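You operate a simulated robot arm through the tools that you are given. There is no shell and no other tool. Be economical: measure what you need, move in short steps, check, and stop when the job is done.

The job below is to be done with a simulated two-armed robot. You get a single attempt, and the scene is never put back.

JOB
Put the drying rack's strip away in the KEEP tin.
Fine: hold the tin with one hand while the lid comes off and goes on again; leave the clip open.

The check looks at the end state, three seconds after you hand in, the way a careful person would. Anything else that was tipped, shoved, dropped, spilled or broken makes it a failure. Lids that push on must go on centred and level and be pressed home; caps that screw on are set level and turned clockwise until they are tight.

ROBOT AND FRAMES
Two 7-joint arms with two-finger parallel grippers on one trunk, on a base that drives. Base frame: it is fixed to the floor where the robot stands at the start and does not move with it; the origin is under the middle of the robot, x ahead of it, y to its left, z up; the surface under the hand at the start is at about z = 900. Readings come in mm, rad, newtons and seconds.
The left shoulder is at the start at [60, 143, 926], the right one opposite. With the tool pointing down near the work surface each hand reaches from about 280 to 700 mm from the robot's upright axis, wherever it stands, measured 20 degrees to its own side. Places, roughly: large cork mat [500, 100, 900]; tin [500, 100, 900]. Payload 1.57 kg a hand.
The TCP of each hand is the grasp point between the finger pads, 30 mm short of the fingertips. In the tool frame z runs along the fingers and y along their closing line. The gripper opens to 110 mm. The fingers are 24 mm wide and 12 mm thick; the gripper's body (48 by 112 mm) begins 78 mm behind the TCP.
Orientation is that of the tool frame in the base frame, as [roll, pitch, yaw] about the fixed x, y, z axes, in that order (R = Rz(yaw) Ry(pitch) Rx(roll)). With the fingers straight down and closing along the base's y, the tool's x points along the base's -x, its y along +y and its z along -z.

CONTROLS
- The arms move only by the tool nudge_tool. It takes "left_plan", "right_plan" or both (then of equal length, played together; a hand with none holds still); each is a list that holds one entry, the list of rows, each a list of 7 numbers: the shift along the base's x, y, z in mm, then the turn, a rotation vector about the base's x, y, z in rad, then the finger opening in mm, from 0 to 110. In form: [[[tx, ty, tz, wx, wy, wz, claw], ...]]. A call has 1 to 12 rows; each row is the pose to reach, as a shift and turn from the pose commanded when the call began. Rows are played at 5 a second. More than 50 mm and 0.15 rad between two rows, or a gripper value outside its range, and nothing of the call is played. A pose out of reach is approached as far as the arm can. The call stops where the force on the tool passes 40 N (or 10 N more than at its start, if that is more) or the arm is blocked; 0.2 s more then pass. The fingers move at their own pace (about 45 mm/s each) and stop on an object; they squeeze with about 40 N. The grip force told is the motor's: it shows also when the fingers shut on nothing. Time passes only in rows, and 0.2 s behind the last, so rows that repeat a pose let the fingers close. The reply holds the time, the measured pose of the TCP, the force on the tool along the base axes, the opening and the grip force, in the units named above and with some noise, with the torque about the TCP (base axes, N m) and any sound that the robot's microphone picked up, and new pictures: "views" is both (left out), scene, wrist or none (wrist: the cameras of the hands that moved).
- Cameras (640 x 400 px; columns grow to the right, rows downward): "scene" is now at [62.7, -20.9, 1543.7]; the picture's right is [-0.13, -0.99, 0.00], its down [-0.72, 0.09, -0.69] and it looks along [0.69, -0.09, -0.72] (base axes); focal length 260 px, centre (320, 200). "left" rides on the left gripper at [70, -16, -141] in its tool frame; the picture's right is [0.23, 0.97, 0.00], its down [-0.86, 0.20, -0.48] and it looks along [-0.47, 0.11, 0.88] (tool axes); focal length 222 px, centre (320, 200). "right" rides on the right gripper at [70, 16, -141] in its tool frame; the picture's right is [-0.23, 0.97, 0.00], its down [-0.86, -0.20, -0.48] and it looks along [-0.47, -0.11, 0.88] (tool axes); focal length 222 px, centre (320, 200).
- move_column(by): slides the trunk up (or, below 0, down) by that many mm; the arms and the scene camera ride with it, the base frame stays. It gives what a move gives, with no picture.
- drive_base(legs): drives the robot by 1 to 6 legs, each [ahead, left, turn to the left] in mm, mm and rad, along the robot's own axes; the way and the turn of a leg run together, so that a leg with both is an arc; at most 1500 mm and 3.142 rad a leg. The arms and the cameras ride along, it lands a little off, and it stops where it bumps. It gives what a move gives, and a new picture of the scene camera.
- pan_tilt(pan, tilt): turns the head with the scene camera to pan (to the left, within 1.501 rad either way) and tilt (down, from -0.506 to 1.204), counted from straight ahead of the robot. It gives what a move gives, and a new picture of the scene camera.
- measure_at(camera, pixels): for up to 12 pixels [column, row] of the newest picture of that camera ("zoom" is the newest enlarged one), the place [x, y, z] in the base frame of the surface seen there, good to about 2 mm, but the place of the scene camera against the robot may be out by one fixed shift of up to 18 mm in any direction. The clock stands still meanwhile.
- inspect(camera, box): a new picture of the part [left, top, right, bottom] of that camera's present view, enlarged. The clock stands still meanwhile.
- job_done(): hands the job in; it is judged then, once.

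Keep the steps short. Do not move on a guess: measure, check each grasp and each placing, and mend mistakes. In all there are 80 turns and 260 pictures (those below and enlarged ones count). Leave the grippers open and the arms clear of the work at the hand-in unless told otherwise, and finish with a single line.

The tools are called after "Emit:" by a JSON object that holds its "op" and its "data". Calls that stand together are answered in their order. nudge_tool: Moves the arms, as the interface text tells. Its arguments: {"type":"object","properties":{"left_plan":{"type":"array","items":{"type":"array","items":{"type":"array","items":{"type":"number"}}}},"right_plan":{"type":"array","items":{"type":"array","items":{"type":"array","items":{"type":"number"}}}},"views":{"type":"string","enum":["both","scene","wrist","none"]}},"required":[]} The other tools are called the same way: move_column (by) slides the trunk up or down; drive_base (legs) drives the base; pan_tilt (pan, tilt) turns the head that bears the scene camera; measure_at (camera, pixels) gives the place of the surface under pixels of a picture; inspect (camera, box) takes an enlarged picture of a part of a camera's view; job_done () hands the job in.

At the start:

```text
time_s: 0.0
left_position: [581.5, 215.6, 999.6]
left_tcp_rot: [3.141, -0.001, -3.141]
left_contact_force: [-0.4, -0.2, 0.9]
left_torque: [0.0, 0.0, 0.02]
left_grip_width: 110.2
left_grip_force: 0.0
right_position: [576.8, -274.6, 999.3]
right_tcp_rot: [3.141, 0.002, -3.141]
right_contact_force: [-0.5, 0.3, -0.1]
right_torque: [0.0, 0.0, -0.03]
right_grip_width: 110.2
right_grip_force: 0.1
trunk travel left (down, up): [-525.0, 65.0]
robot x, y, heading: [-2.0, -0.2, 0.0]
head pan, tilt: [-0.131, 0.808]
```

scene: 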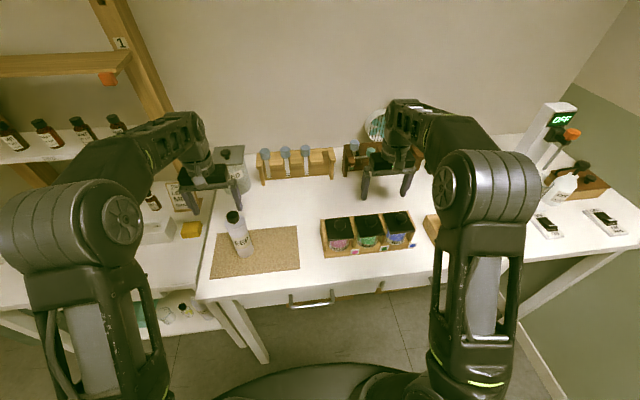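
right: 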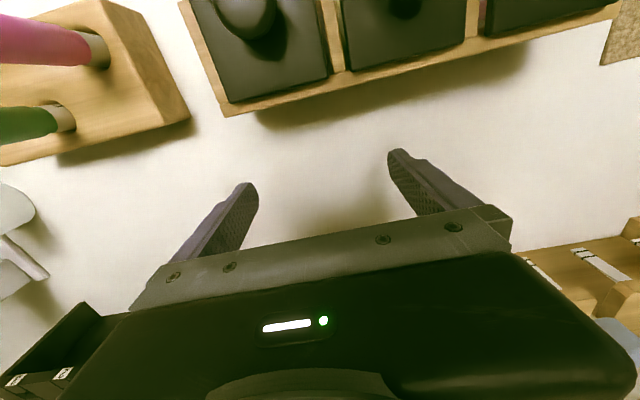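
left: 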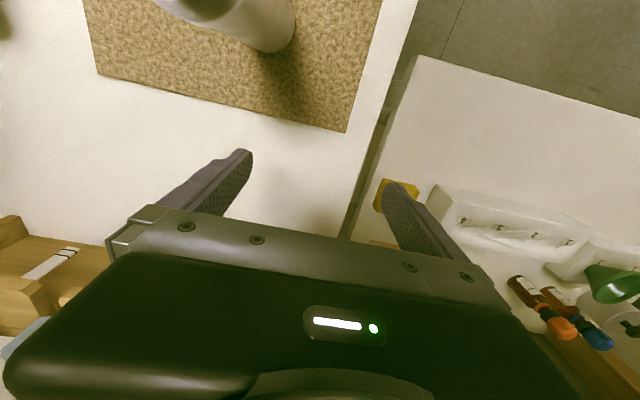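

I see a labelled bottle/tin on the cork mat near (238,235); I'll enlarge that, and the areas with possible drying racks.

Emit:
{"op": "inspect", "data": {"camera": "scene", "box": [190, 130, 350, 290]}}

Emit:
{"op": "inspect", "data": {"camera": "scene", "box": [310, 90, 640, 290]}}

Emit:
{"op": "inspect", "data": {"camera": "scene", "box": [0, 90, 240, 330]}}

```text
2.50 times, centred on (270, 210) of scene
```

zoom: 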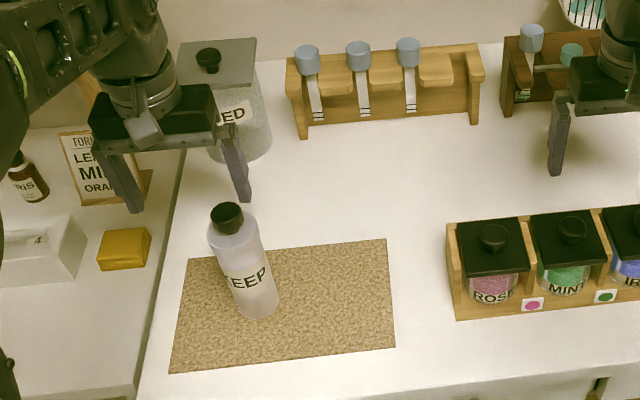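

```text
1.94 times, centred on (475, 190) of scene
```

zoom: 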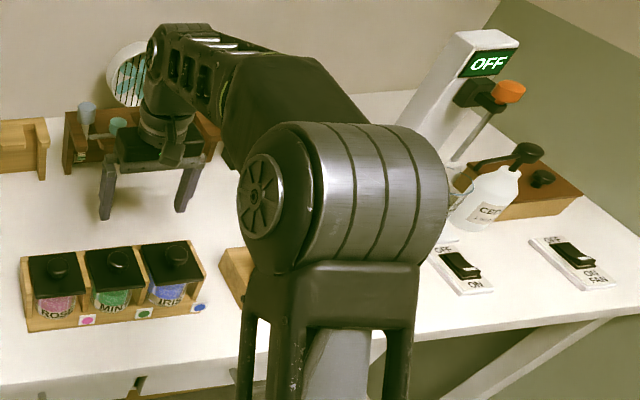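

```text
1.67 times, centred on (120, 210) of scene
```

zoom: 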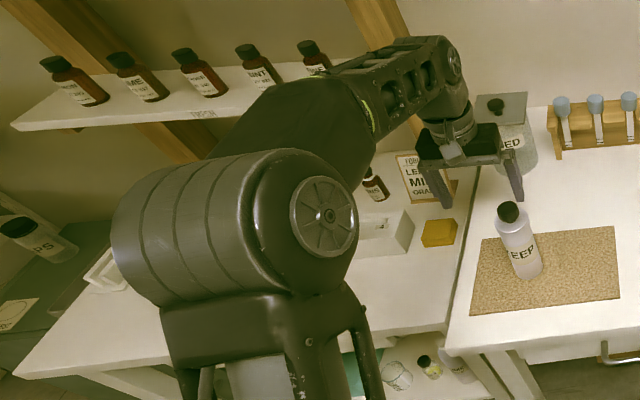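

The KEEP bottle stands on the mat. The darker rack behind the right gripper needs a look; I lift the right hand and draw it back, away from objects, to see it.

Emit:
{"op": "nudge_tool", "data": {"right_plan": [[[0, 0, 50, 0, 0, 0, 110], [-10, -40, 80, 0, 0, 0, 110], [-40, -80, 100, 0, 0, 0, 110], [-70, -110, 120, 0, 0, 0, 110], [-100, -140, 140, 0, 0, 0, 110]]]}}

Emit:
{"op": "inspect", "data": {"camera": "scene", "box": [330, 90, 490, 190]}}

```text
refused: row 2 steps farther than a row can; nothing moved
```

```text
4.00 times, centred on (410, 140) of scene
```

zoom: 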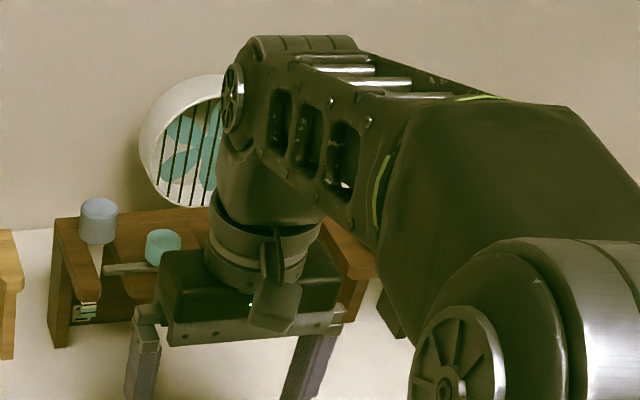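

One step was a bit too long; I retry with shorter rows.

Emit:
{"op": "nudge_tool", "data": {"right_plan": [[[0, 0, 45, 0, 0, 0, 110], [-5, -30, 75, 0, 0, 0, 110], [-30, -60, 95, 0, 0, 0, 110], [-60, -90, 110, 0, 0, 0, 110], [-90, -120, 120, 0, 0, 0, 110], [-120, -150, 120, 0, 0, 0, 110]]]}}

Emit:
{"op": "inspect", "data": {"camera": "scene", "box": [330, 90, 490, 190]}}

```text
time_s: 1.4
left_position: [576.3, 209.9, 1004.3]
left_tcp_rot: [3.141, 0.004, 3.139]
left_contact_force: [-1.1, -0.9, 0.5]
left_torque: [0.06, -0.11, 0.0]
left_grip_width: 110.2
left_grip_force: 0.1
right_position: [477.0, -376.0, 1120.3]
right_tcp_rot: [-3.127, 0.048, 3.141]
right_contact_force: [-1.4, -1.0, 0.5]
right_torque: [0.07, -0.13, -0.02]
right_grip_width: 110.1
right_grip_force: 0.0
right hand out of reach, approached as far as the arm can: row 2, 3, 4, 5, 6
trunk travel left (down, up): [-525.0, 65.0]
robot x, y, heading: [-4.5, 0.6, 0.002]
head pan, tilt: [-0.131, 0.808]
```

scene: 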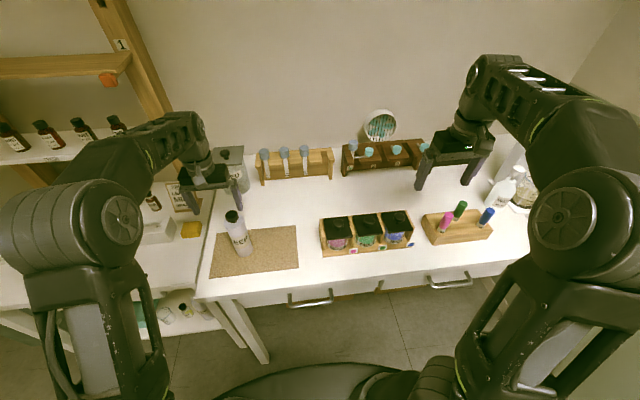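
right: 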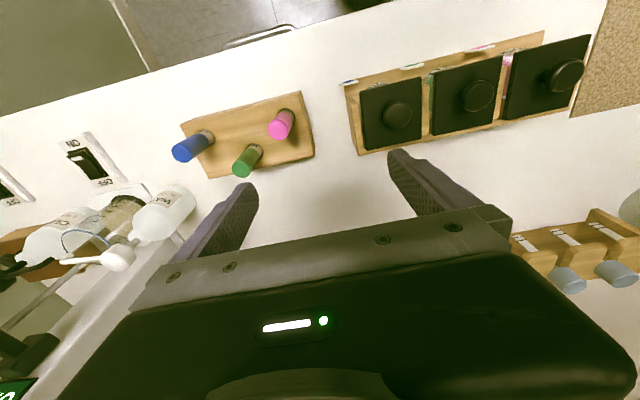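

```text
4.00 times, centred on (410, 140) of scene
```

zoom: 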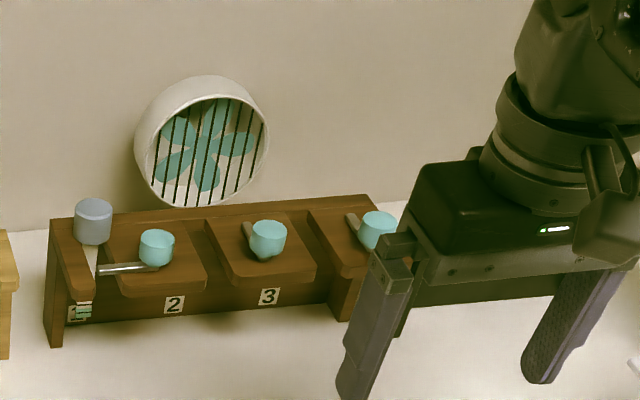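

The dark rack in front of the fan is the drying rack: a strip hangs in slot 1, with a clip lever (cyan knob) swung across it; 2 and 3 stand open. I enlarge it and the KEEP bottle.

Emit:
{"op": "inspect", "data": {"camera": "scene", "box": [335, 135, 415, 185]}}

Emit:
{"op": "measure_at", "data": {"camera": "zoom", "pixels": [[150, 75], [150, 60], [260, 125], [230, 152], [165, 165], [165, 185], [230, 215], [300, 200], [90, 250], [500, 110], [175, 150], [460, 85]]}}

Emit:
{"op": "inspect", "data": {"camera": "scene", "box": [200, 195, 280, 285]}}

Emit:
{"op": "measure_at", "data": {"camera": "scene", "pixels": [[233, 217], [231, 213], [234, 230], [240, 240], [246, 253], [245, 265], [225, 265], [285, 235], [238, 226], [229, 228]]}}

```text
8.00 times, centred on (375, 160) of scene
```

zoom: 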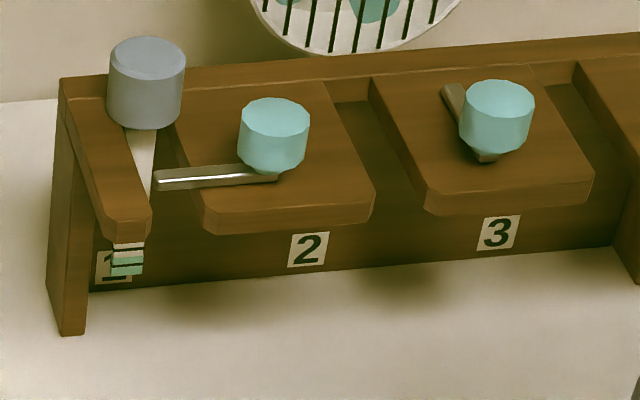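

```text
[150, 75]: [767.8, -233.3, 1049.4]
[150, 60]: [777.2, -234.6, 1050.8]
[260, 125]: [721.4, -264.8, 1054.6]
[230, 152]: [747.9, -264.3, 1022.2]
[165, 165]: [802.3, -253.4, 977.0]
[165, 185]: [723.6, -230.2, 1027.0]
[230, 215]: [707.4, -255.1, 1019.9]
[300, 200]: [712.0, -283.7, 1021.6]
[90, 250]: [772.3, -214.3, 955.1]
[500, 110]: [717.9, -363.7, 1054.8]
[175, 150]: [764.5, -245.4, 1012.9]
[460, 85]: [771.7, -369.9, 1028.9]
```

```text
4.44 times, centred on (240, 240) of scene
```

zoom: 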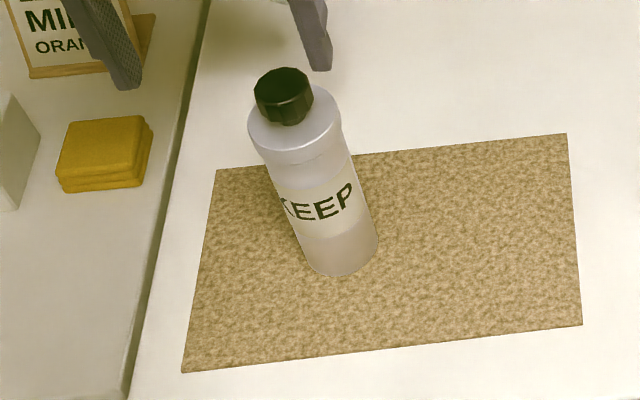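

```text
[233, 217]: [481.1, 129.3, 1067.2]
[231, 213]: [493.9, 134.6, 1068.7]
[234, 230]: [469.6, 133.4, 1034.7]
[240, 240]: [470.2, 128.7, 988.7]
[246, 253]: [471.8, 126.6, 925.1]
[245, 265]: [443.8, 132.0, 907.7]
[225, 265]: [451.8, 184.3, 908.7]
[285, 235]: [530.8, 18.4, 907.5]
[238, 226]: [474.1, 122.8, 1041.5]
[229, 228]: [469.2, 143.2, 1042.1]
```

The tin is a tall can with a black knob lid; I raise the trunk for reach, then look at it from above with the left wrist camera.

Emit:
{"op": "move_column", "data": {"by": 60}}

Emit:
{"op": "nudge_tool", "data": {"left_plan": [[[0, 0, 45, 0, 0, 0, 110], [0, 0, 90, 0, 0, 0, 110], [-40, -10, 110, 0, 0, 0, 110], [-80, -25, 120, 0, 0, 0, 110], [-110, -50, 125, 0, 0, 0, 110], [-140, -80, 130, 0, 0, 0, 110]]]}}

```text
time_s: 2.4
left_position: [581.6, 216.3, 1059.6]
left_tcp_rot: [-3.141, 0.001, -3.141]
left_contact_force: [-0.3, 0.0, 0.5]
left_torque: [0.01, -0.02, 0.01]
left_grip_width: 109.9
left_grip_force: 0.0
right_position: [481.5, -372.2, 1178.5]
right_tcp_rot: [-3.123, 0.045, 3.141]
right_contact_force: [0.9, -0.1, -0.8]
right_torque: [0.03, 0.03, 0.0]
right_grip_width: 110.1
right_grip_force: 0.0
trunk travel left (down, up): [-585.0, 5.0]
robot x, y, heading: [0.2, 1.0, 0.002]
head pan, tilt: [-0.131, 0.808]
```

```text
time_s: 3.8
left_position: [437.4, 149.2, 1170.6]
left_tcp_rot: [-3.138, 0.007, -3.127]
left_contact_force: [-1.3, 1.2, 0.3]
left_torque: [-0.14, -0.08, -0.01]
left_grip_width: 110.1
left_grip_force: 0.0
left hand out of reach, approached as far as the arm can: row 2, 3, 4, 5, 6
right_position: [480.9, -370.3, 1180.8]
right_tcp_rot: [-3.124, 0.046, -3.14]
right_contact_force: [-1.2, 0.6, 0.1]
right_torque: [-0.07, -0.04, 0.03]
right_grip_width: 110.1
right_grip_force: 0.0
trunk travel left (down, up): [-585.0, 5.0]
robot x, y, heading: [-0.1, 0.3, -0.0]
head pan, tilt: [-0.131, 0.808]
```

scene: 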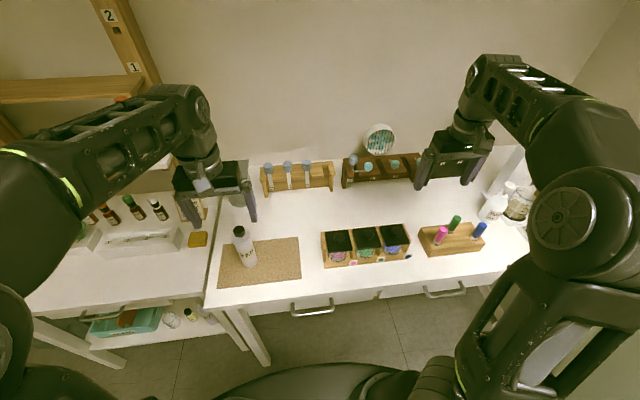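
left: 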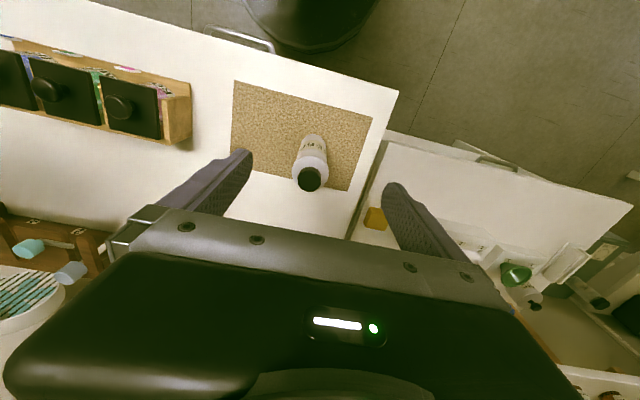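

I measure the tin and lid with the left wrist camera, to get the true place free of the scene camera's shift.

Emit:
{"op": "inspect", "data": {"camera": "left", "box": [270, 125, 350, 200]}}

Emit:
{"op": "measure_at", "data": {"camera": "left", "pixels": [[310, 180], [301, 180], [318, 180], [310, 170], [310, 188], [296, 170], [326, 170], [312, 158], [312, 140], [240, 90], [372, 115], [395, 95]]}}

Emit:
{"op": "measure_at", "data": {"camera": "scene", "pixels": [[240, 230], [238, 229], [244, 255], [240, 262], [297, 240], [209, 300]]}}

```text
5.33 times, centred on (310, 162) of left
```

zoom: 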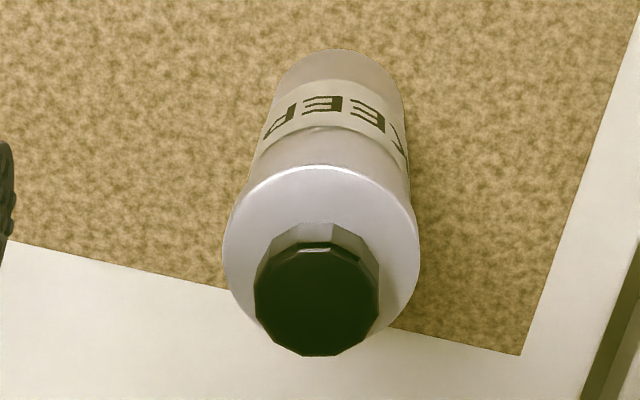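

```text
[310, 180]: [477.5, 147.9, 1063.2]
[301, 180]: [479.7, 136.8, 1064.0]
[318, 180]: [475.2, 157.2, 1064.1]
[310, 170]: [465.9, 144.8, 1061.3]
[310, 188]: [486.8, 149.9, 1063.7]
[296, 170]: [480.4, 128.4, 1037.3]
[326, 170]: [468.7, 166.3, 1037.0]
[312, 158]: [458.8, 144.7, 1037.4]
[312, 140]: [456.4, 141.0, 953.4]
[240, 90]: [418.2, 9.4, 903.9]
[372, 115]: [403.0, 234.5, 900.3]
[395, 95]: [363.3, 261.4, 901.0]
```

```text
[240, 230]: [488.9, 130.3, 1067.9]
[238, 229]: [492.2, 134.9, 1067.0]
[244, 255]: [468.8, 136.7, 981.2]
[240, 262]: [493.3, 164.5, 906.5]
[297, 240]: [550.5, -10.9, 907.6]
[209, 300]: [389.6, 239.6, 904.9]
```

Emit:
{"op": "inspect", "data": {"camera": "scene", "box": [222, 220, 262, 272]}}

Emit:
{"op": "inspect", "data": {"camera": "scene", "box": [340, 145, 400, 190]}}

Emit:
{"op": "inspect", "data": {"camera": "left", "box": [0, 210, 120, 300]}}

Emit:
{"op": "measure_at", "data": {"camera": "zoom", "pixels": [[140, 170], [380, 285], [370, 270], [370, 320], [200, 160], [420, 110], [290, 145]]}}

```text
7.69 times, centred on (242, 246) of scene
```

zoom: 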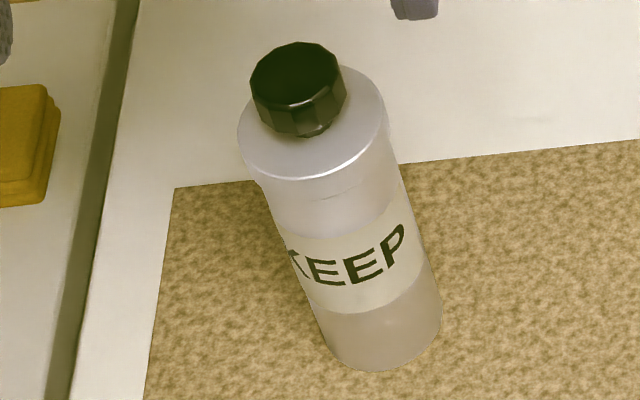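

```text
8.89 times, centred on (370, 168) of scene
```

zoom: 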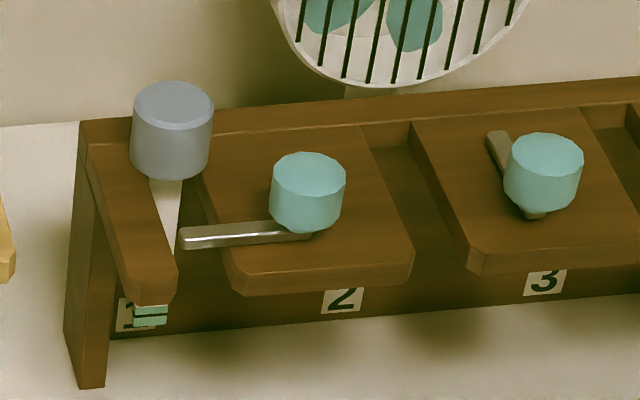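

```text
4.44 times, centred on (60, 255) of left
```

zoom: 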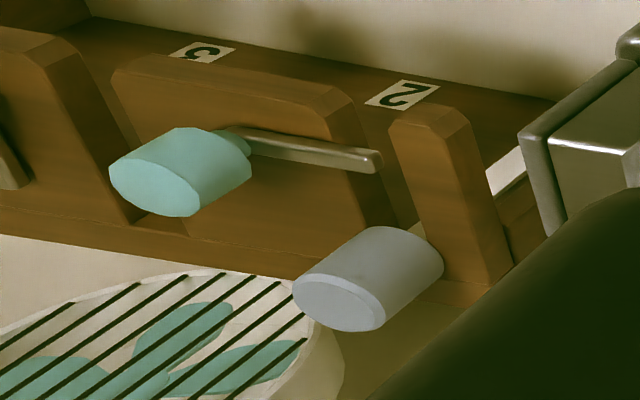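

```text
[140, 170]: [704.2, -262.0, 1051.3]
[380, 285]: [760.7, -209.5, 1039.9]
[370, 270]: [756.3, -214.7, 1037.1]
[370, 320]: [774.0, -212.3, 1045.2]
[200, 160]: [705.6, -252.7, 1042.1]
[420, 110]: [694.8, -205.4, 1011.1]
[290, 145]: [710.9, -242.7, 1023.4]
```

Wrist camera gives the knob at about (478,147,1063), the lid disc about 49 mm wide. I measure obstacles to the tin's left and the robot's base and table front, to plan holding it from the left.

Emit:
{"op": "measure_at", "data": {"camera": "left", "pixels": [[375, 217], [375, 210], [470, 240], [470, 250], [310, 40], [330, 48], [240, 40], [430, 160], [390, 145], [245, 30], [480, 158], [515, 270]]}}

Emit:
{"op": "measure_at", "data": {"camera": "scene", "pixels": [[320, 370], [280, 368], [260, 350], [140, 235], [170, 240], [200, 235], [198, 245], [190, 210], [130, 210], [157, 210], [240, 345], [225, 320]]}}

```text
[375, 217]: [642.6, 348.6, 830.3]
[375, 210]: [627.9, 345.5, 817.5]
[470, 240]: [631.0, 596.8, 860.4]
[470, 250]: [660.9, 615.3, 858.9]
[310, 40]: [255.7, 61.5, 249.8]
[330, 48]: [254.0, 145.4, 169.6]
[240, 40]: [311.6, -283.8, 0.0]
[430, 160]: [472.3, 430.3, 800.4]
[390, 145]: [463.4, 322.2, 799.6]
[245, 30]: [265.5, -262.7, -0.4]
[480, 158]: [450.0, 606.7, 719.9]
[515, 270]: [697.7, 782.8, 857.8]
```

```text
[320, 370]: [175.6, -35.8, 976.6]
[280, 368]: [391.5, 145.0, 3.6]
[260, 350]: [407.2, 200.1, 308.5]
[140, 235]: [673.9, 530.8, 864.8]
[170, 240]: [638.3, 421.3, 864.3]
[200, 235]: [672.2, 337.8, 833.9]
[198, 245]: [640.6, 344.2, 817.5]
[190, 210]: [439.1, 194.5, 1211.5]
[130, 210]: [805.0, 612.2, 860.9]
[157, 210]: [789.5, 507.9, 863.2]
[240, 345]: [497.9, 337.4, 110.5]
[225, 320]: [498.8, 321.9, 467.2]
```

The left bench is low (z≈800), so there's free room left of the tin. I take the left hand out to the left, then drive 100 mm ahead (base front 255, table front ~390).

Emit:
{"op": "nudge_tool", "data": {"left_plan": [[[0, 45, 0, 0, 0, 0, 110], [0, 90, -10, 0, 0, 0, 110], [0, 135, -20, 0, 0, 0, 110], [0, 170, -40, 0, 0, 0, 110]]], "views": "none"}}

Emit:
{"op": "drive_base", "data": {"legs": [[100, 0, 0]]}}

```text
time_s: 4.8
left_position: [439.5, 316.3, 1132.6]
left_tcp_rot: [-3.14, 0.0, -3.14]
left_contact_force: [-0.5, -0.2, 0.4]
left_torque: [0.0, -0.01, -0.01]
left_grip_width: 109.9
left_grip_force: 0.0
right_position: [480.8, -372.8, 1180.5]
right_tcp_rot: [-3.124, 0.043, 3.141]
right_contact_force: [-0.6, -1.0, 0.0]
right_torque: [0.01, -0.01, 0.02]
right_grip_width: 110.0
right_grip_force: 0.0
trunk travel left (down, up): [-585.0, 5.0]
robot x, y, heading: [-1.0, -2.3, 0.008]
head pan, tilt: [-0.131, 0.808]
```

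```text
time_s: 6.0
left_position: [539.9, 315.5, 1131.7]
left_tcp_rot: [-3.14, -0.002, -3.14]
left_contact_force: [0.2, -0.6, -0.4]
left_torque: [0.0, 0.06, 0.03]
left_grip_width: 109.9
left_grip_force: 0.1
right_position: [583.9, -372.2, 1179.7]
right_tcp_rot: [-3.124, 0.044, 3.141]
right_contact_force: [0.9, -0.8, -0.4]
right_torque: [-0.02, 0.01, 0.06]
right_grip_width: 110.1
right_grip_force: 0.0
trunk travel left (down, up): [-585.0, 5.0]
robot x, y, heading: [98.7, 1.2, 0.002]
head pan, tilt: [-0.131, 0.808]
```

scene: 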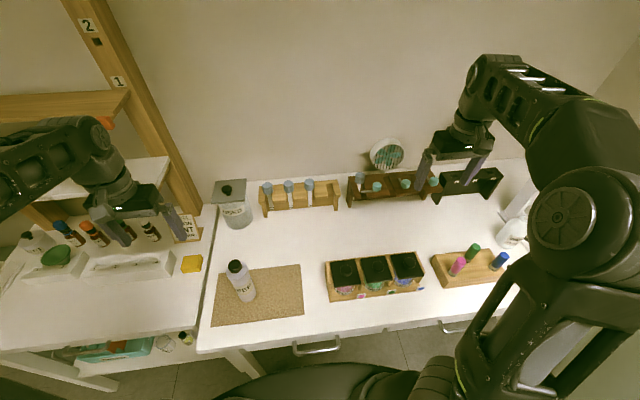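

Now I turn the left hand so its fingers point to the right (−y), closing along x, camera up, well away from the tin.

Emit:
{"op": "nudge_tool", "data": {"left_plan": [[[-5, 2, 0, -0.0806, 0.0806, 0.0806, 110], [-10, 4, 0, -0.1612, 0.1612, 0.1612, 110], [-15, 6, 0, -0.2418, 0.2418, 0.2418, 110], [-20, 8, 0, -0.3224, 0.3224, 0.3224, 110], [-25, 10, 0, -0.403, 0.403, 0.403, 110], [-30, 12, 0, -0.4836, 0.4836, 0.4836, 110], [-35, 14, 0, -0.5642, 0.5642, 0.5642, 110], [-40, 16, 0, -0.6448, 0.6448, 0.6448, 110], [-45, 18, 0, -0.7254, 0.7254, 0.7254, 110], [-50, 20, 0, -0.806, 0.806, 0.806, 110], [-55, 20, 0, -0.8866, 0.8866, 0.8866, 110], [-60, 20, 0, -0.9672, 0.9672, 0.9672, 110]]], "views": "scene"}}

```text
time_s: 8.6
left_position: [490.6, 225.6, 1066.4]
left_tcp_rot: [-2.538, -1.069, -2.373]
left_contact_force: [0.0, -0.1, 0.9]
left_torque: [0.04, 0.03, -0.01]
left_grip_width: 110.0
left_grip_force: 0.0
left hand out of reach, approached as far as the arm can: row 2, 3, 4, 5, 6, 7, 8, 9, 10, 11, 12
right_position: [582.4, -373.9, 1178.6]
right_tcp_rot: [-3.124, 0.044, 3.142]
right_contact_force: [0.4, -0.3, -0.1]
right_torque: [0.03, 0.02, 0.0]
right_grip_width: 110.1
right_grip_force: 0.2
trunk travel left (down, up): [-585.0, 5.0]
robot x, y, heading: [100.9, -0.6, 0.0]
head pan, tilt: [-0.131, 0.808]
```

scene: 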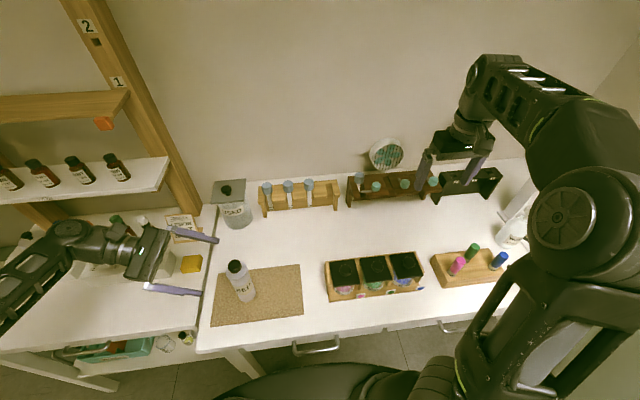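

It came to (490,226,1066), partly short of the turn. I back off slightly in y, lower and finish the turn.

Emit:
{"op": "nudge_tool", "data": {"left_plan": [[[0, 10, -30, -0.06, 0.06, 0.06, 110], [0, 20, -60, -0.12, 0.12, 0.12, 110], [0, 20, -90, -0.18, 0.18, 0.18, 110], [0, 20, -100, -0.2418, 0.2418, 0.2418, 110]]], "views": "both"}}

```text
time_s: 9.6
left_position: [490.7, 245.6, 968.6]
left_tcp_rot: [-2.744, -1.407, -1.928]
left_contact_force: [-0.9, 0.6, 0.3]
left_torque: [-0.01, 0.01, -0.02]
left_grip_width: 109.9
left_grip_force: 0.1
right_position: [582.5, -372.0, 1178.7]
right_tcp_rot: [-3.123, 0.043, -3.14]
right_contact_force: [0.3, 0.2, -0.1]
right_torque: [-0.03, 0.03, -0.01]
right_grip_width: 109.6
right_grip_force: 0.0
trunk travel left (down, up): [-585.0, 5.0]
robot x, y, heading: [97.1, 0.8, 0.002]
head pan, tilt: [-0.131, 0.808]
```

scene: 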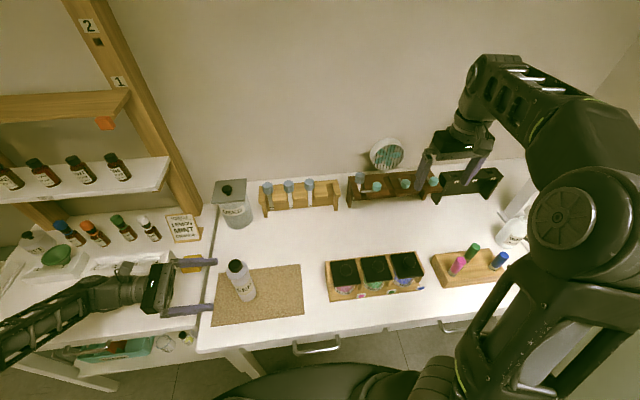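
left: 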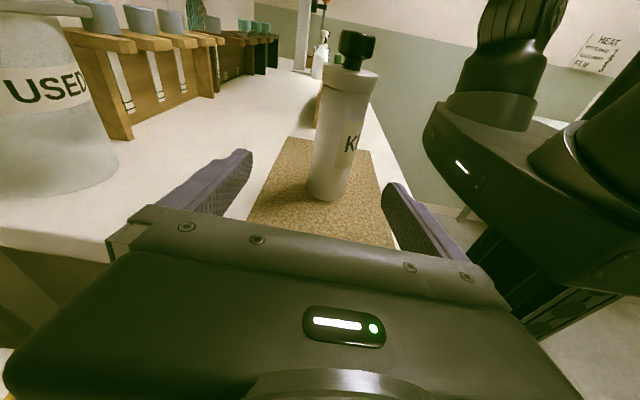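

Fingers straddle the tin nicely. I measure the tin's sides here for the approach.

Emit:
{"op": "measure_at", "data": {"camera": "left", "pixels": [[322, 140], [335, 140], [350, 140], [328, 180], [335, 175], [343, 178], [352, 82], [330, 78], [372, 80], [357, 45], [310, 170]]}}

Emit:
{"op": "inspect", "data": {"camera": "left", "box": [290, 20, 410, 110]}}

```text
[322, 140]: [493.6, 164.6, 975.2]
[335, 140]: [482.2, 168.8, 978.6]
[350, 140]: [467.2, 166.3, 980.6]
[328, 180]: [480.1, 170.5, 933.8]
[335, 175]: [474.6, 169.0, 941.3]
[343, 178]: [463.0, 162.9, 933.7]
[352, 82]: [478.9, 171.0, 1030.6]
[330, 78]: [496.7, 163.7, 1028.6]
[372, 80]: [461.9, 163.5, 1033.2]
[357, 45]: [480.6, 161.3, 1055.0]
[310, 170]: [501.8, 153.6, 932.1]
```

```text
4.44 times, centred on (350, 65) of left
```

zoom: 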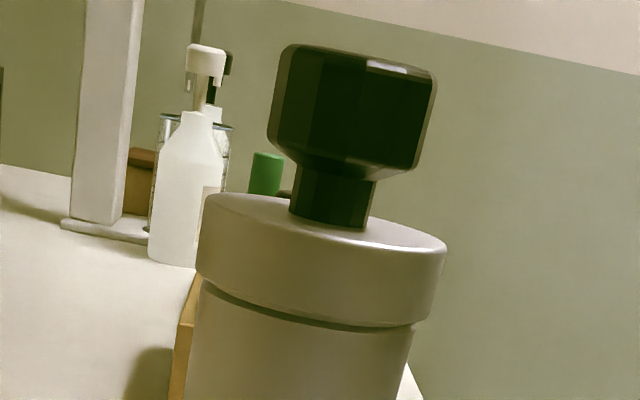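

The lid is a silver cap with a skirt (seam at z≈1017) and a black knob on a narrow stem. I advance the left hand to the tin axis (479,147) and check before closing.

Emit:
{"op": "nudge_tool", "data": {"left_plan": [[[-4, -30, 0, -0.05, 0, 0, 110], [-8, -60, 0, -0.1, 0, 0, 110], [-11.5, -85, 0, -0.15, 0, 0, 110], [-11.5, -98, 0, -0.15, 0, 0, 110], [-11.5, -98, 0, -0.15, 0, 0, 110]]], "views": "both"}}

```text
time_s: 10.8
left_position: [477.7, 147.6, 969.9]
left_tcp_rot: [-1.611, -1.514, -3.061]
left_contact_force: [-0.2, 0.4, -0.8]
left_torque: [0.01, -0.04, -0.01]
left_grip_width: 109.9
left_grip_force: 0.0
right_position: [582.6, -372.8, 1179.1]
right_tcp_rot: [-3.124, 0.044, -3.14]
right_contact_force: [0.2, -0.1, -0.5]
right_torque: [-0.01, -0.03, 0.03]
right_grip_width: 109.8
right_grip_force: 0.1
trunk travel left (down, up): [-585.0, 5.0]
robot x, y, heading: [101.3, -0.8, -0.0]
head pan, tilt: [-0.131, 0.808]
```

scene: 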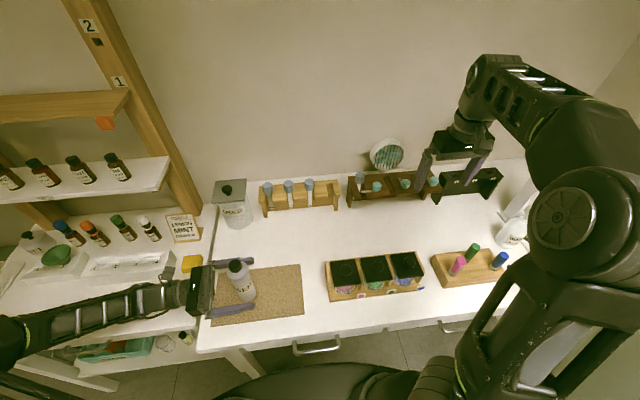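
left: 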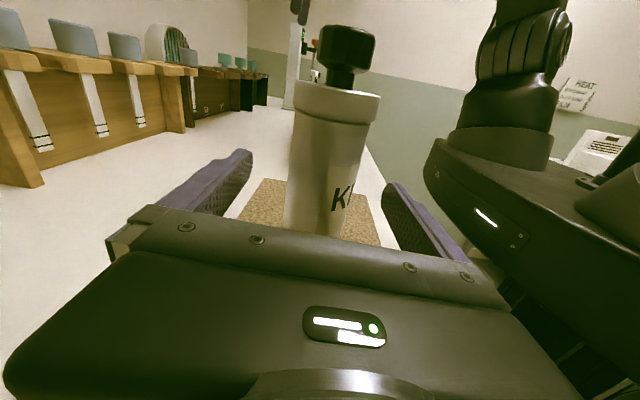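

Tin centred between the fingers. I close the left hand on it, and at the same time start bringing the right hand across high above (z≈1170).

Emit:
{"op": "nudge_tool", "data": {"left_plan": [[[0, 0, 0, 0, 0, 0, 80], [0, 0, 0, 0, 0, 0, 60], [0, 0, 0, 0, 0, 0, 40], [0, 0, 0, 0, 0, 0, 35], [0, 0, 0, 0, 0, 0, 35], [0, 0, 0, 0, 0, 0, 35], [0, 0, 0, 0, 0, 0, 35], [0, 0, 0, 0, 0, 0, 35], [0, 0, 0, 0, 0, 0, 35], [0, 0, 0, 0, 0, 0, 35], [0, 0, 0, 0, 0, 0, 35]]], "right_plan": [[[-9, 45, 0, 0, 0, 0, 110], [-18, 90, 0, 0, 0, 0, 110], [-27, 135, 0, 0, 0, 0, 110], [-36, 180, 0, 0, 0, 0, 110], [-45, 225, 0, 0, 0, 0, 110], [-54, 270, 0, 0, 0, 0, 110], [-63, 315, 0, 0, 0, 0, 110], [-72, 360, 0, 0, 0, 0, 110], [-81, 400, 0, 0, 0, 0, 110], [-90, 440, 0, 0, 0, 0, 110], [-95, 460, 0, 0, 0, 0, 110]]], "views": "both"}}

```text
time_s: 13.2
left_position: [478.4, 148.0, 969.2]
left_tcp_rot: [-1.612, -1.512, -3.059]
left_contact_force: [-0.2, 1.6, 3.2]
left_torque: [0.07, 0.11, -0.01]
left_grip_width: 41.7
left_grip_force: 40.0
right_position: [486.7, 87.5, 1180.2]
right_tcp_rot: [-3.126, 0.046, -3.14]
right_contact_force: [0.0, -0.3, 0.4]
right_torque: [0.01, 0.0, 0.0]
right_grip_width: 110.1
right_grip_force: 0.0
trunk travel left (down, up): [-585.0, 5.0]
robot x, y, heading: [99.1, 1.2, 0.005]
head pan, tilt: [-0.131, 0.808]
```

scene: 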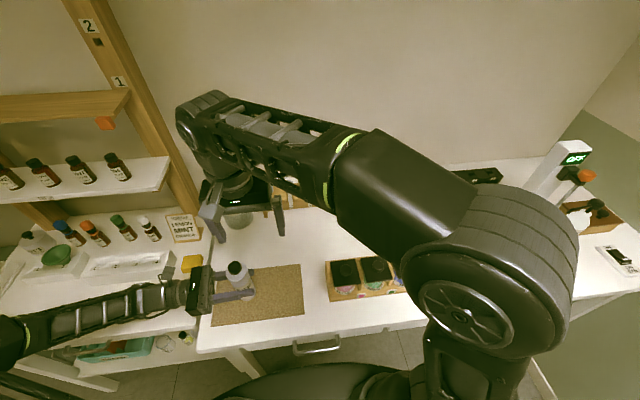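
right: 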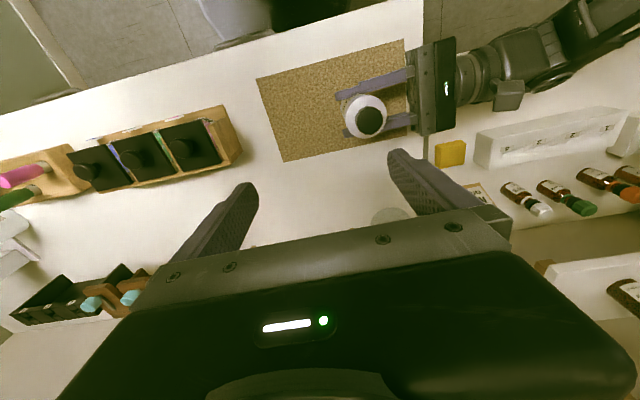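
left: 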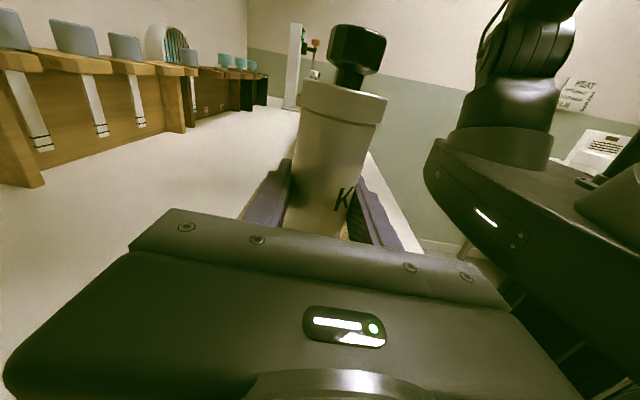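

The left hand holds the tin (42 mm, 40 N). I measure the knob with the right camera around (369,121).

Emit:
{"op": "measure_at", "data": {"camera": "right", "pixels": [[369, 121], [362, 121], [376, 121], [369, 113], [369, 129], [350, 112], [382, 113], [366, 135]]}}

Emit:
{"op": "inspect", "data": {"camera": "right", "box": [320, 85, 420, 150]}}

```text
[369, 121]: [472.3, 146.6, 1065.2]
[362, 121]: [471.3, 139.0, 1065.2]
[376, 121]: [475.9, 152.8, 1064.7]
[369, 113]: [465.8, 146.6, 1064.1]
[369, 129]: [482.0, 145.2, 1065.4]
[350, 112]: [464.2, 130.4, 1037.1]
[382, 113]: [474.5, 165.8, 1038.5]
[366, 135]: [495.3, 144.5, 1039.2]
```

```text
6.15 times, centred on (370, 118) of right
```

zoom: 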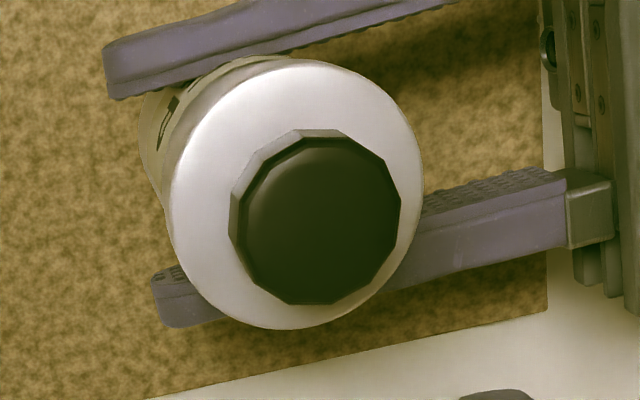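

Knob centre ≈ (475,147), top 1065. I bring the right hand over it, straighten its small tilt, and stop with tips at about z 1080.

Emit:
{"op": "nudge_tool", "data": {"right_plan": [[[-4, 30, 0, 0.008, 0.023, 0, 90], [-8, 50, -20, 0.0156, 0.046, 0, 80], [-11.7, 59.5, -45, 0.0156, 0.046, 0, 70], [-11.7, 59.5, -70, 0.0156, 0.046, 0, 70]]], "views": "wrist"}}

Emit:
{"op": "inspect", "data": {"camera": "left", "box": [270, 0, 430, 110]}}

```text
time_s: 14.2
left_position: [480.3, 147.4, 969.2]
left_tcp_rot: [-1.623, -1.513, -3.048]
left_contact_force: [0.5, 0.7, 3.7]
left_torque: [0.07, 0.0, -0.03]
left_grip_width: 41.7
left_grip_force: 39.7
right_position: [474.3, 147.5, 1109.4]
right_tcp_rot: [-3.14, 0.0, -3.14]
right_contact_force: [0.0, 0.0, -0.6]
right_torque: [0.02, -0.01, 0.01]
right_grip_width: 69.7
right_grip_force: 0.1
right hand out of reach, approached as far as the arm can: row 1
trunk travel left (down, up): [-585.0, 5.0]
robot x, y, heading: [101.0, 0.1, 0.006]
head pan, tilt: [-0.131, 0.808]
```

right: 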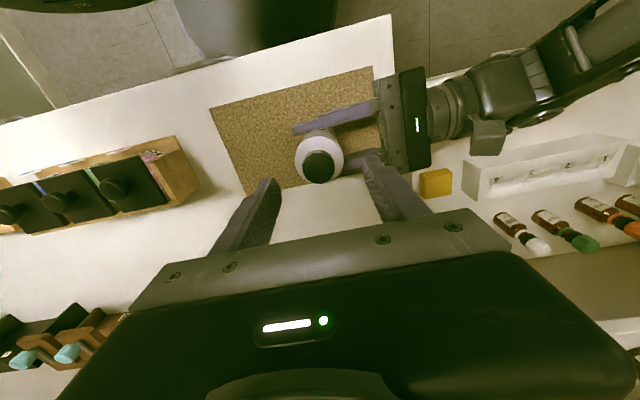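

```text
3.64 times, centred on (350, 55) of left
```

zoom: 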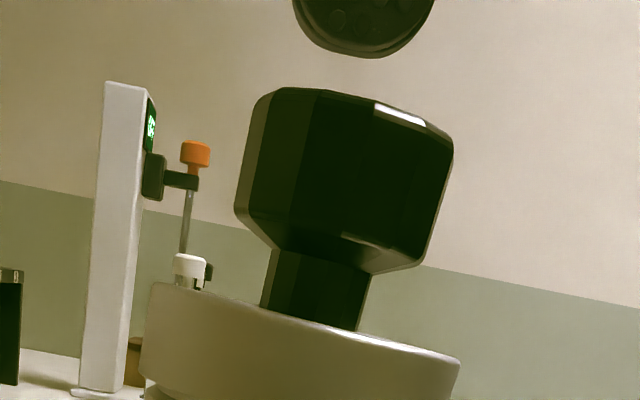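

Knob (319,167) sits midway between the fingertips (270,182)/(370,157). I descend 39 mm and close on the knob.

Emit:
{"op": "nudge_tool", "data": {"right_plan": [[[0.5, 0, -20, 0, 0, 0, 70], [0.5, 0, -34, 0, 0, 0, 60], [0.5, 0, -40, 0, 0, 0, 45], [0.5, 0, -40, 0, 0, 0, 30], [0.5, 0, -40, 0, 0, 0, 20], [0.5, 0, -40, 0, 0, 0, 20], [0.5, 0, -40, 0, 0, 0, 20]]], "views": "wrist"}}

Emit:
{"op": "inspect", "data": {"camera": "left", "box": [270, 0, 430, 110]}}

```text
time_s: 15.8
left_position: [478.1, 147.5, 969.5]
left_tcp_rot: [-1.614, -1.512, -3.057]
left_contact_force: [0.3, 1.9, 3.0]
left_torque: [-0.16, 0.11, 0.01]
left_grip_width: 41.8
left_grip_force: 40.0
right_position: [475.8, 147.6, 1069.0]
right_tcp_rot: [-3.14, -0.002, -3.139]
right_contact_force: [-0.9, -2.3, -2.6]
right_torque: [-0.07, 0.0, -0.06]
right_grip_width: 26.2
right_grip_force: 37.2
trunk travel left (down, up): [-585.0, 5.0]
robot x, y, heading: [100.4, -0.5, 0.001]
head pan, tilt: [-0.131, 0.808]
heard: snap
```

right: 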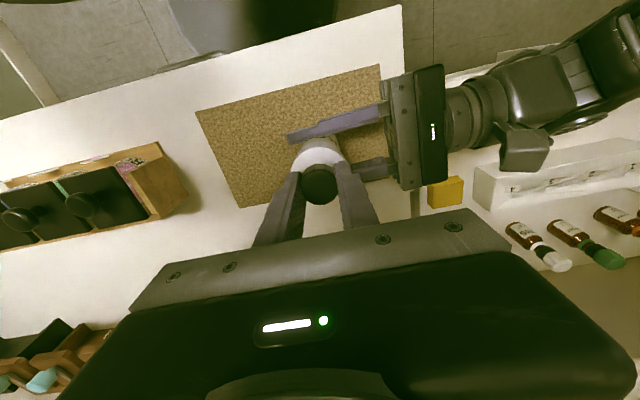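

```text
3.64 times, centred on (350, 55) of left
```

zoom: 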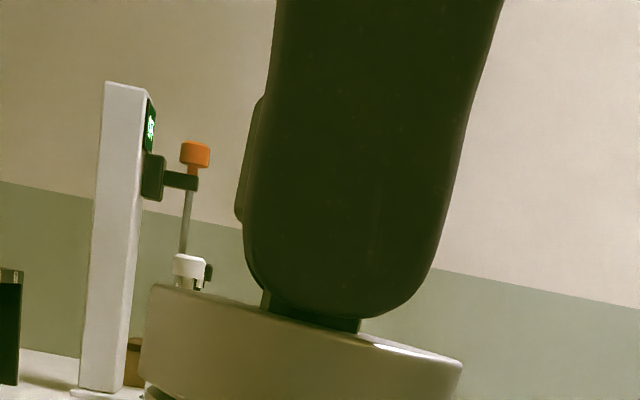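

Knob gripped (26 mm, 37 N), a snap was heard. I now pull gently straight up by 20 mm in small steps and watch the force.

Emit:
{"op": "nudge_tool", "data": {"right_plan": [[[0, 0, 3, 0, 0, 0, 20], [0, 0, 6, 0, 0, 0, 20], [0, 0, 10, 0, 0, 0, 20], [0, 0, 15, 0, 0, 0, 20]]], "views": "wrist"}}

Emit:
{"op": "inspect", "data": {"camera": "left", "box": [250, 0, 430, 140]}}

```text
time_s: 16.8
left_position: [477.8, 147.1, 969.7]
left_tcp_rot: [-1.617, -1.514, -3.055]
left_contact_force: [0.4, 0.4, 3.6]
left_torque: [0.03, 0.05, 0.01]
left_grip_width: 41.9
left_grip_force: 39.8
right_position: [474.5, 147.8, 1085.1]
right_tcp_rot: [-3.141, -0.001, -3.14]
right_contact_force: [0.5, -0.4, 0.9]
right_torque: [0.01, 0.01, -0.01]
right_grip_width: 27.0
right_grip_force: 37.9
trunk travel left (down, up): [-585.0, 5.0]
robot x, y, heading: [100.8, -2.4, 0.002]
head pan, tilt: [-0.131, 0.808]
```

right: 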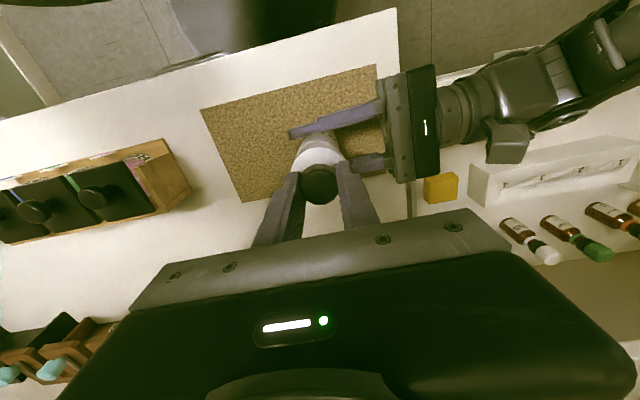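

```text
2.86 times, centred on (340, 70) of left
```

zoom: 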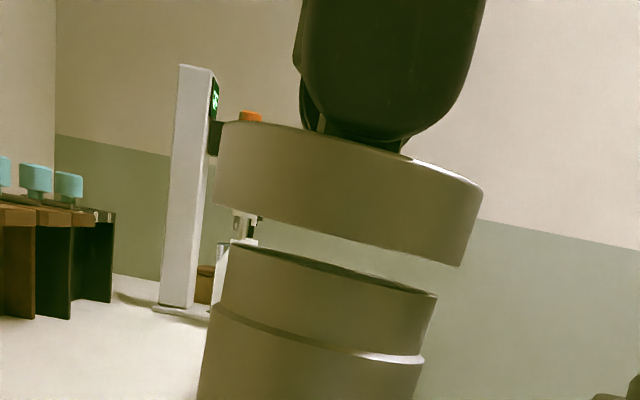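

The lid lifts off cleanly (push-on, with a bead ring on the tin). I carry it over to a clear patch of mat at about (475,45) and lower to just above.

Emit:
{"op": "nudge_tool", "data": {"right_plan": [[[0, 0, 32, 0, 0, 0, 20], [0, -40, 32, 0, 0, 0, 20], [0, -80, 32, 0, 0, 0, 20], [0, -103, 10, 0, 0, 0, 20], [0, -103, -30, 0, 0, 0, 20], [0, -103, -70, 0, 0, 0, 20], [0, -103, -105, 0, 0, 0, 20]]], "views": "both"}}

```text
time_s: 18.4
left_position: [478.3, 146.7, 969.9]
left_tcp_rot: [-1.614, -1.514, -3.059]
left_contact_force: [0.5, -0.8, 2.3]
left_torque: [-0.05, 0.08, 0.0]
left_grip_width: 41.7
left_grip_force: 40.1
right_position: [475.3, 43.8, 979.4]
right_tcp_rot: [-3.14, -0.002, -3.14]
right_contact_force: [-0.3, -0.3, -0.7]
right_torque: [-0.01, -0.04, -0.01]
right_grip_width: 26.0
right_grip_force: 37.1
trunk travel left (down, up): [-585.0, 5.0]
robot x, y, heading: [102.8, 0.1, -0.0]
head pan, tilt: [-0.131, 0.808]
```

scene: 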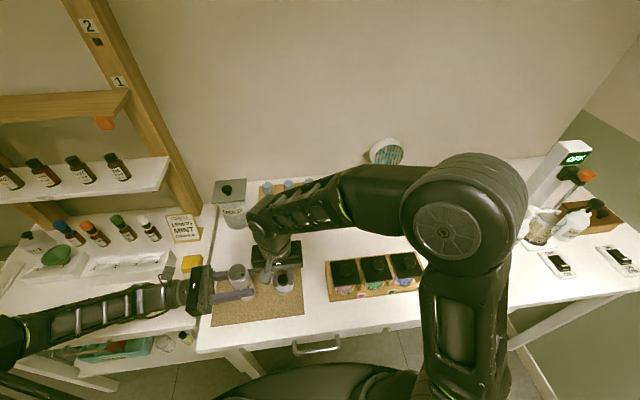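
right: 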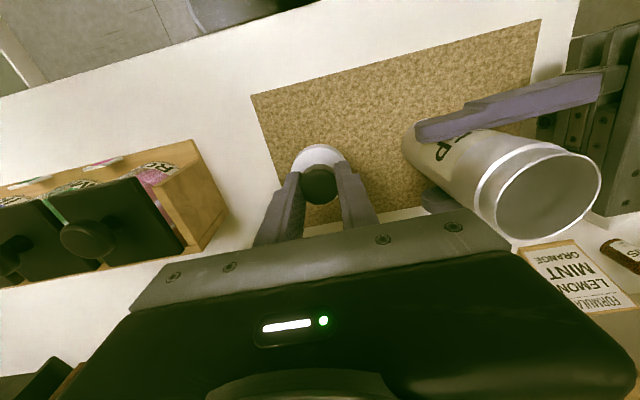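

Lower gently in small steps until the lid touches the mat (expected TCP z≈956).

Emit:
{"op": "nudge_tool", "data": {"right_plan": [[[0, 0, -12, 0, 0, 0, 20], [0, 0, -18, 0, 0, 0, 20], [0, 0, -21, 0, 0, 0, 20], [0, 0, -23, 0, 0, 0, 20]]], "views": "none"}}

Emit:
{"op": "inspect", "data": {"camera": "scene", "box": [220, 240, 320, 310]}}

```text
time_s: 19.4
left_position: [478.7, 148.0, 969.8]
left_tcp_rot: [-1.618, -1.513, -3.056]
left_contact_force: [-0.7, -1.0, 3.7]
left_torque: [-0.04, 0.12, 0.01]
left_grip_width: 41.5
left_grip_force: 40.0
right_position: [475.8, 43.4, 955.7]
right_tcp_rot: [-3.139, -0.002, -3.14]
right_contact_force: [-0.2, 0.0, 1.1]
right_torque: [0.02, 0.0, 0.0]
right_grip_width: 25.9
right_grip_force: 37.0
trunk travel left (down, up): [-585.0, 5.0]
robot x, y, heading: [97.9, 1.1, -0.0]
head pan, tilt: [-0.131, 0.808]
```

```text
5.71 times, centred on (270, 275) of scene
```

zoom: 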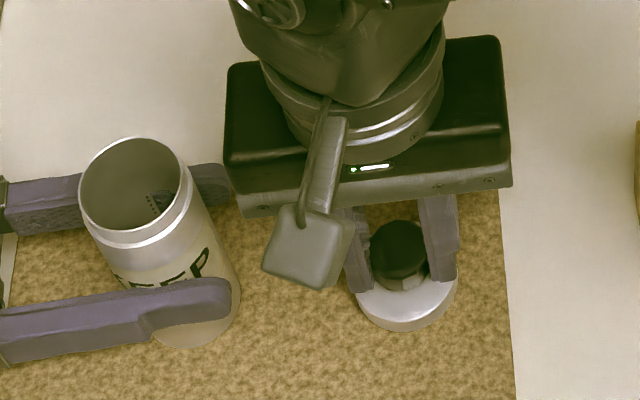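

Nearly touching; continue down in 2 mm steps.

Emit:
{"op": "nudge_tool", "data": {"right_plan": [[[0, 0, -2, 0, 0, 0, 20], [0, 0, -4, 0, 0, 0, 20], [0, 0, -6, 0, 0, 0, 20]]], "views": "none"}}

```text
time_s: 20.1
left_position: [479.6, 147.2, 970.2]
left_tcp_rot: [-1.618, -1.513, -3.053]
left_contact_force: [0.0, 0.2, 3.0]
left_torque: [0.0, 0.09, 0.02]
left_grip_width: 41.5
left_grip_force: 39.8
right_position: [474.7, 43.1, 951.2]
right_tcp_rot: [-3.141, -0.002, 3.141]
right_contact_force: [0.1, 0.1, 0.2]
right_torque: [-0.01, -0.05, -0.02]
right_grip_width: 26.1
right_grip_force: 37.5
trunk travel left (down, up): [-585.0, 5.0]
robot x, y, heading: [101.6, -1.4, 0.004]
head pan, tilt: [-0.131, 0.808]
```

Emit:
{"op": "nudge_tool", "data": {"right_plan": [[[0, 0, -2, 0, 0, 0, 20], [0, 0, -4, 0, 0, 0, 20], [0, 0, -6, 0, 0, 0, 20]]], "views": "wrist"}}

Emit:
{"op": "inspect", "data": {"camera": "left", "box": [300, 60, 440, 180]}}

Emit:
{"op": "measure_at", "data": {"camera": "right", "pixels": [[318, 152], [300, 165], [335, 155], [318, 138], [350, 140]]}}

```text
time_s: 21.1
left_position: [478.4, 146.7, 969.4]
left_tcp_rot: [-1.613, -1.514, -3.059]
left_contact_force: [-0.2, 0.6, -0.6]
left_torque: [0.0, 0.0, 0.01]
left_grip_width: 41.9
left_grip_force: 39.7
right_position: [476.6, 45.3, 946.5]
right_tcp_rot: [3.14, 0.005, 3.142]
right_contact_force: [-2.6, -3.8, 16.6]
right_torque: [-0.1, 0.49, 0.03]
right_grip_width: 26.0
right_grip_force: 37.4
trunk travel left (down, up): [-585.0, 5.0]
robot x, y, heading: [101.7, -1.5, -0.002]
head pan, tilt: [-0.131, 0.808]
stopped in row 3 (right hand): the force on the tool passed its limit at 41 N (the readings are from after the stop); the commanded pose is now the measured one
```

right: 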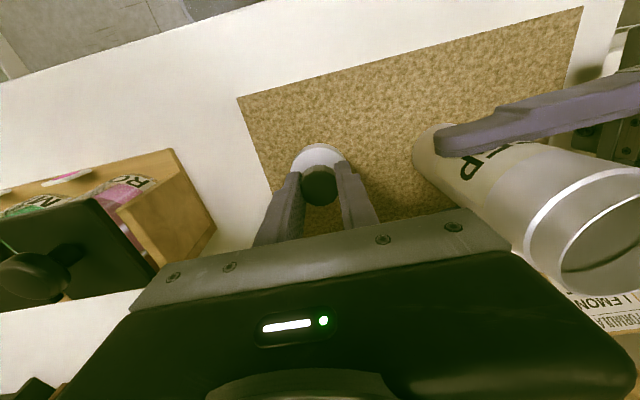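

```text
3.33 times, centred on (370, 120) of left
```

zoom: 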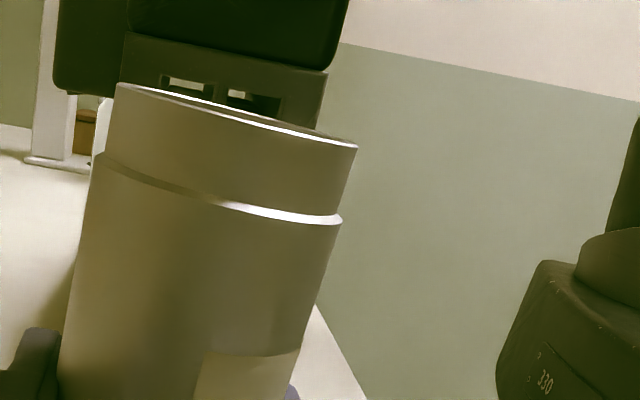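

```text
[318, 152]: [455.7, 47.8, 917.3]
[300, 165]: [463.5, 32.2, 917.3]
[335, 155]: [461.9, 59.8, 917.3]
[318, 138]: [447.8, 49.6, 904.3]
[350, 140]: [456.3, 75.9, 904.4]
```

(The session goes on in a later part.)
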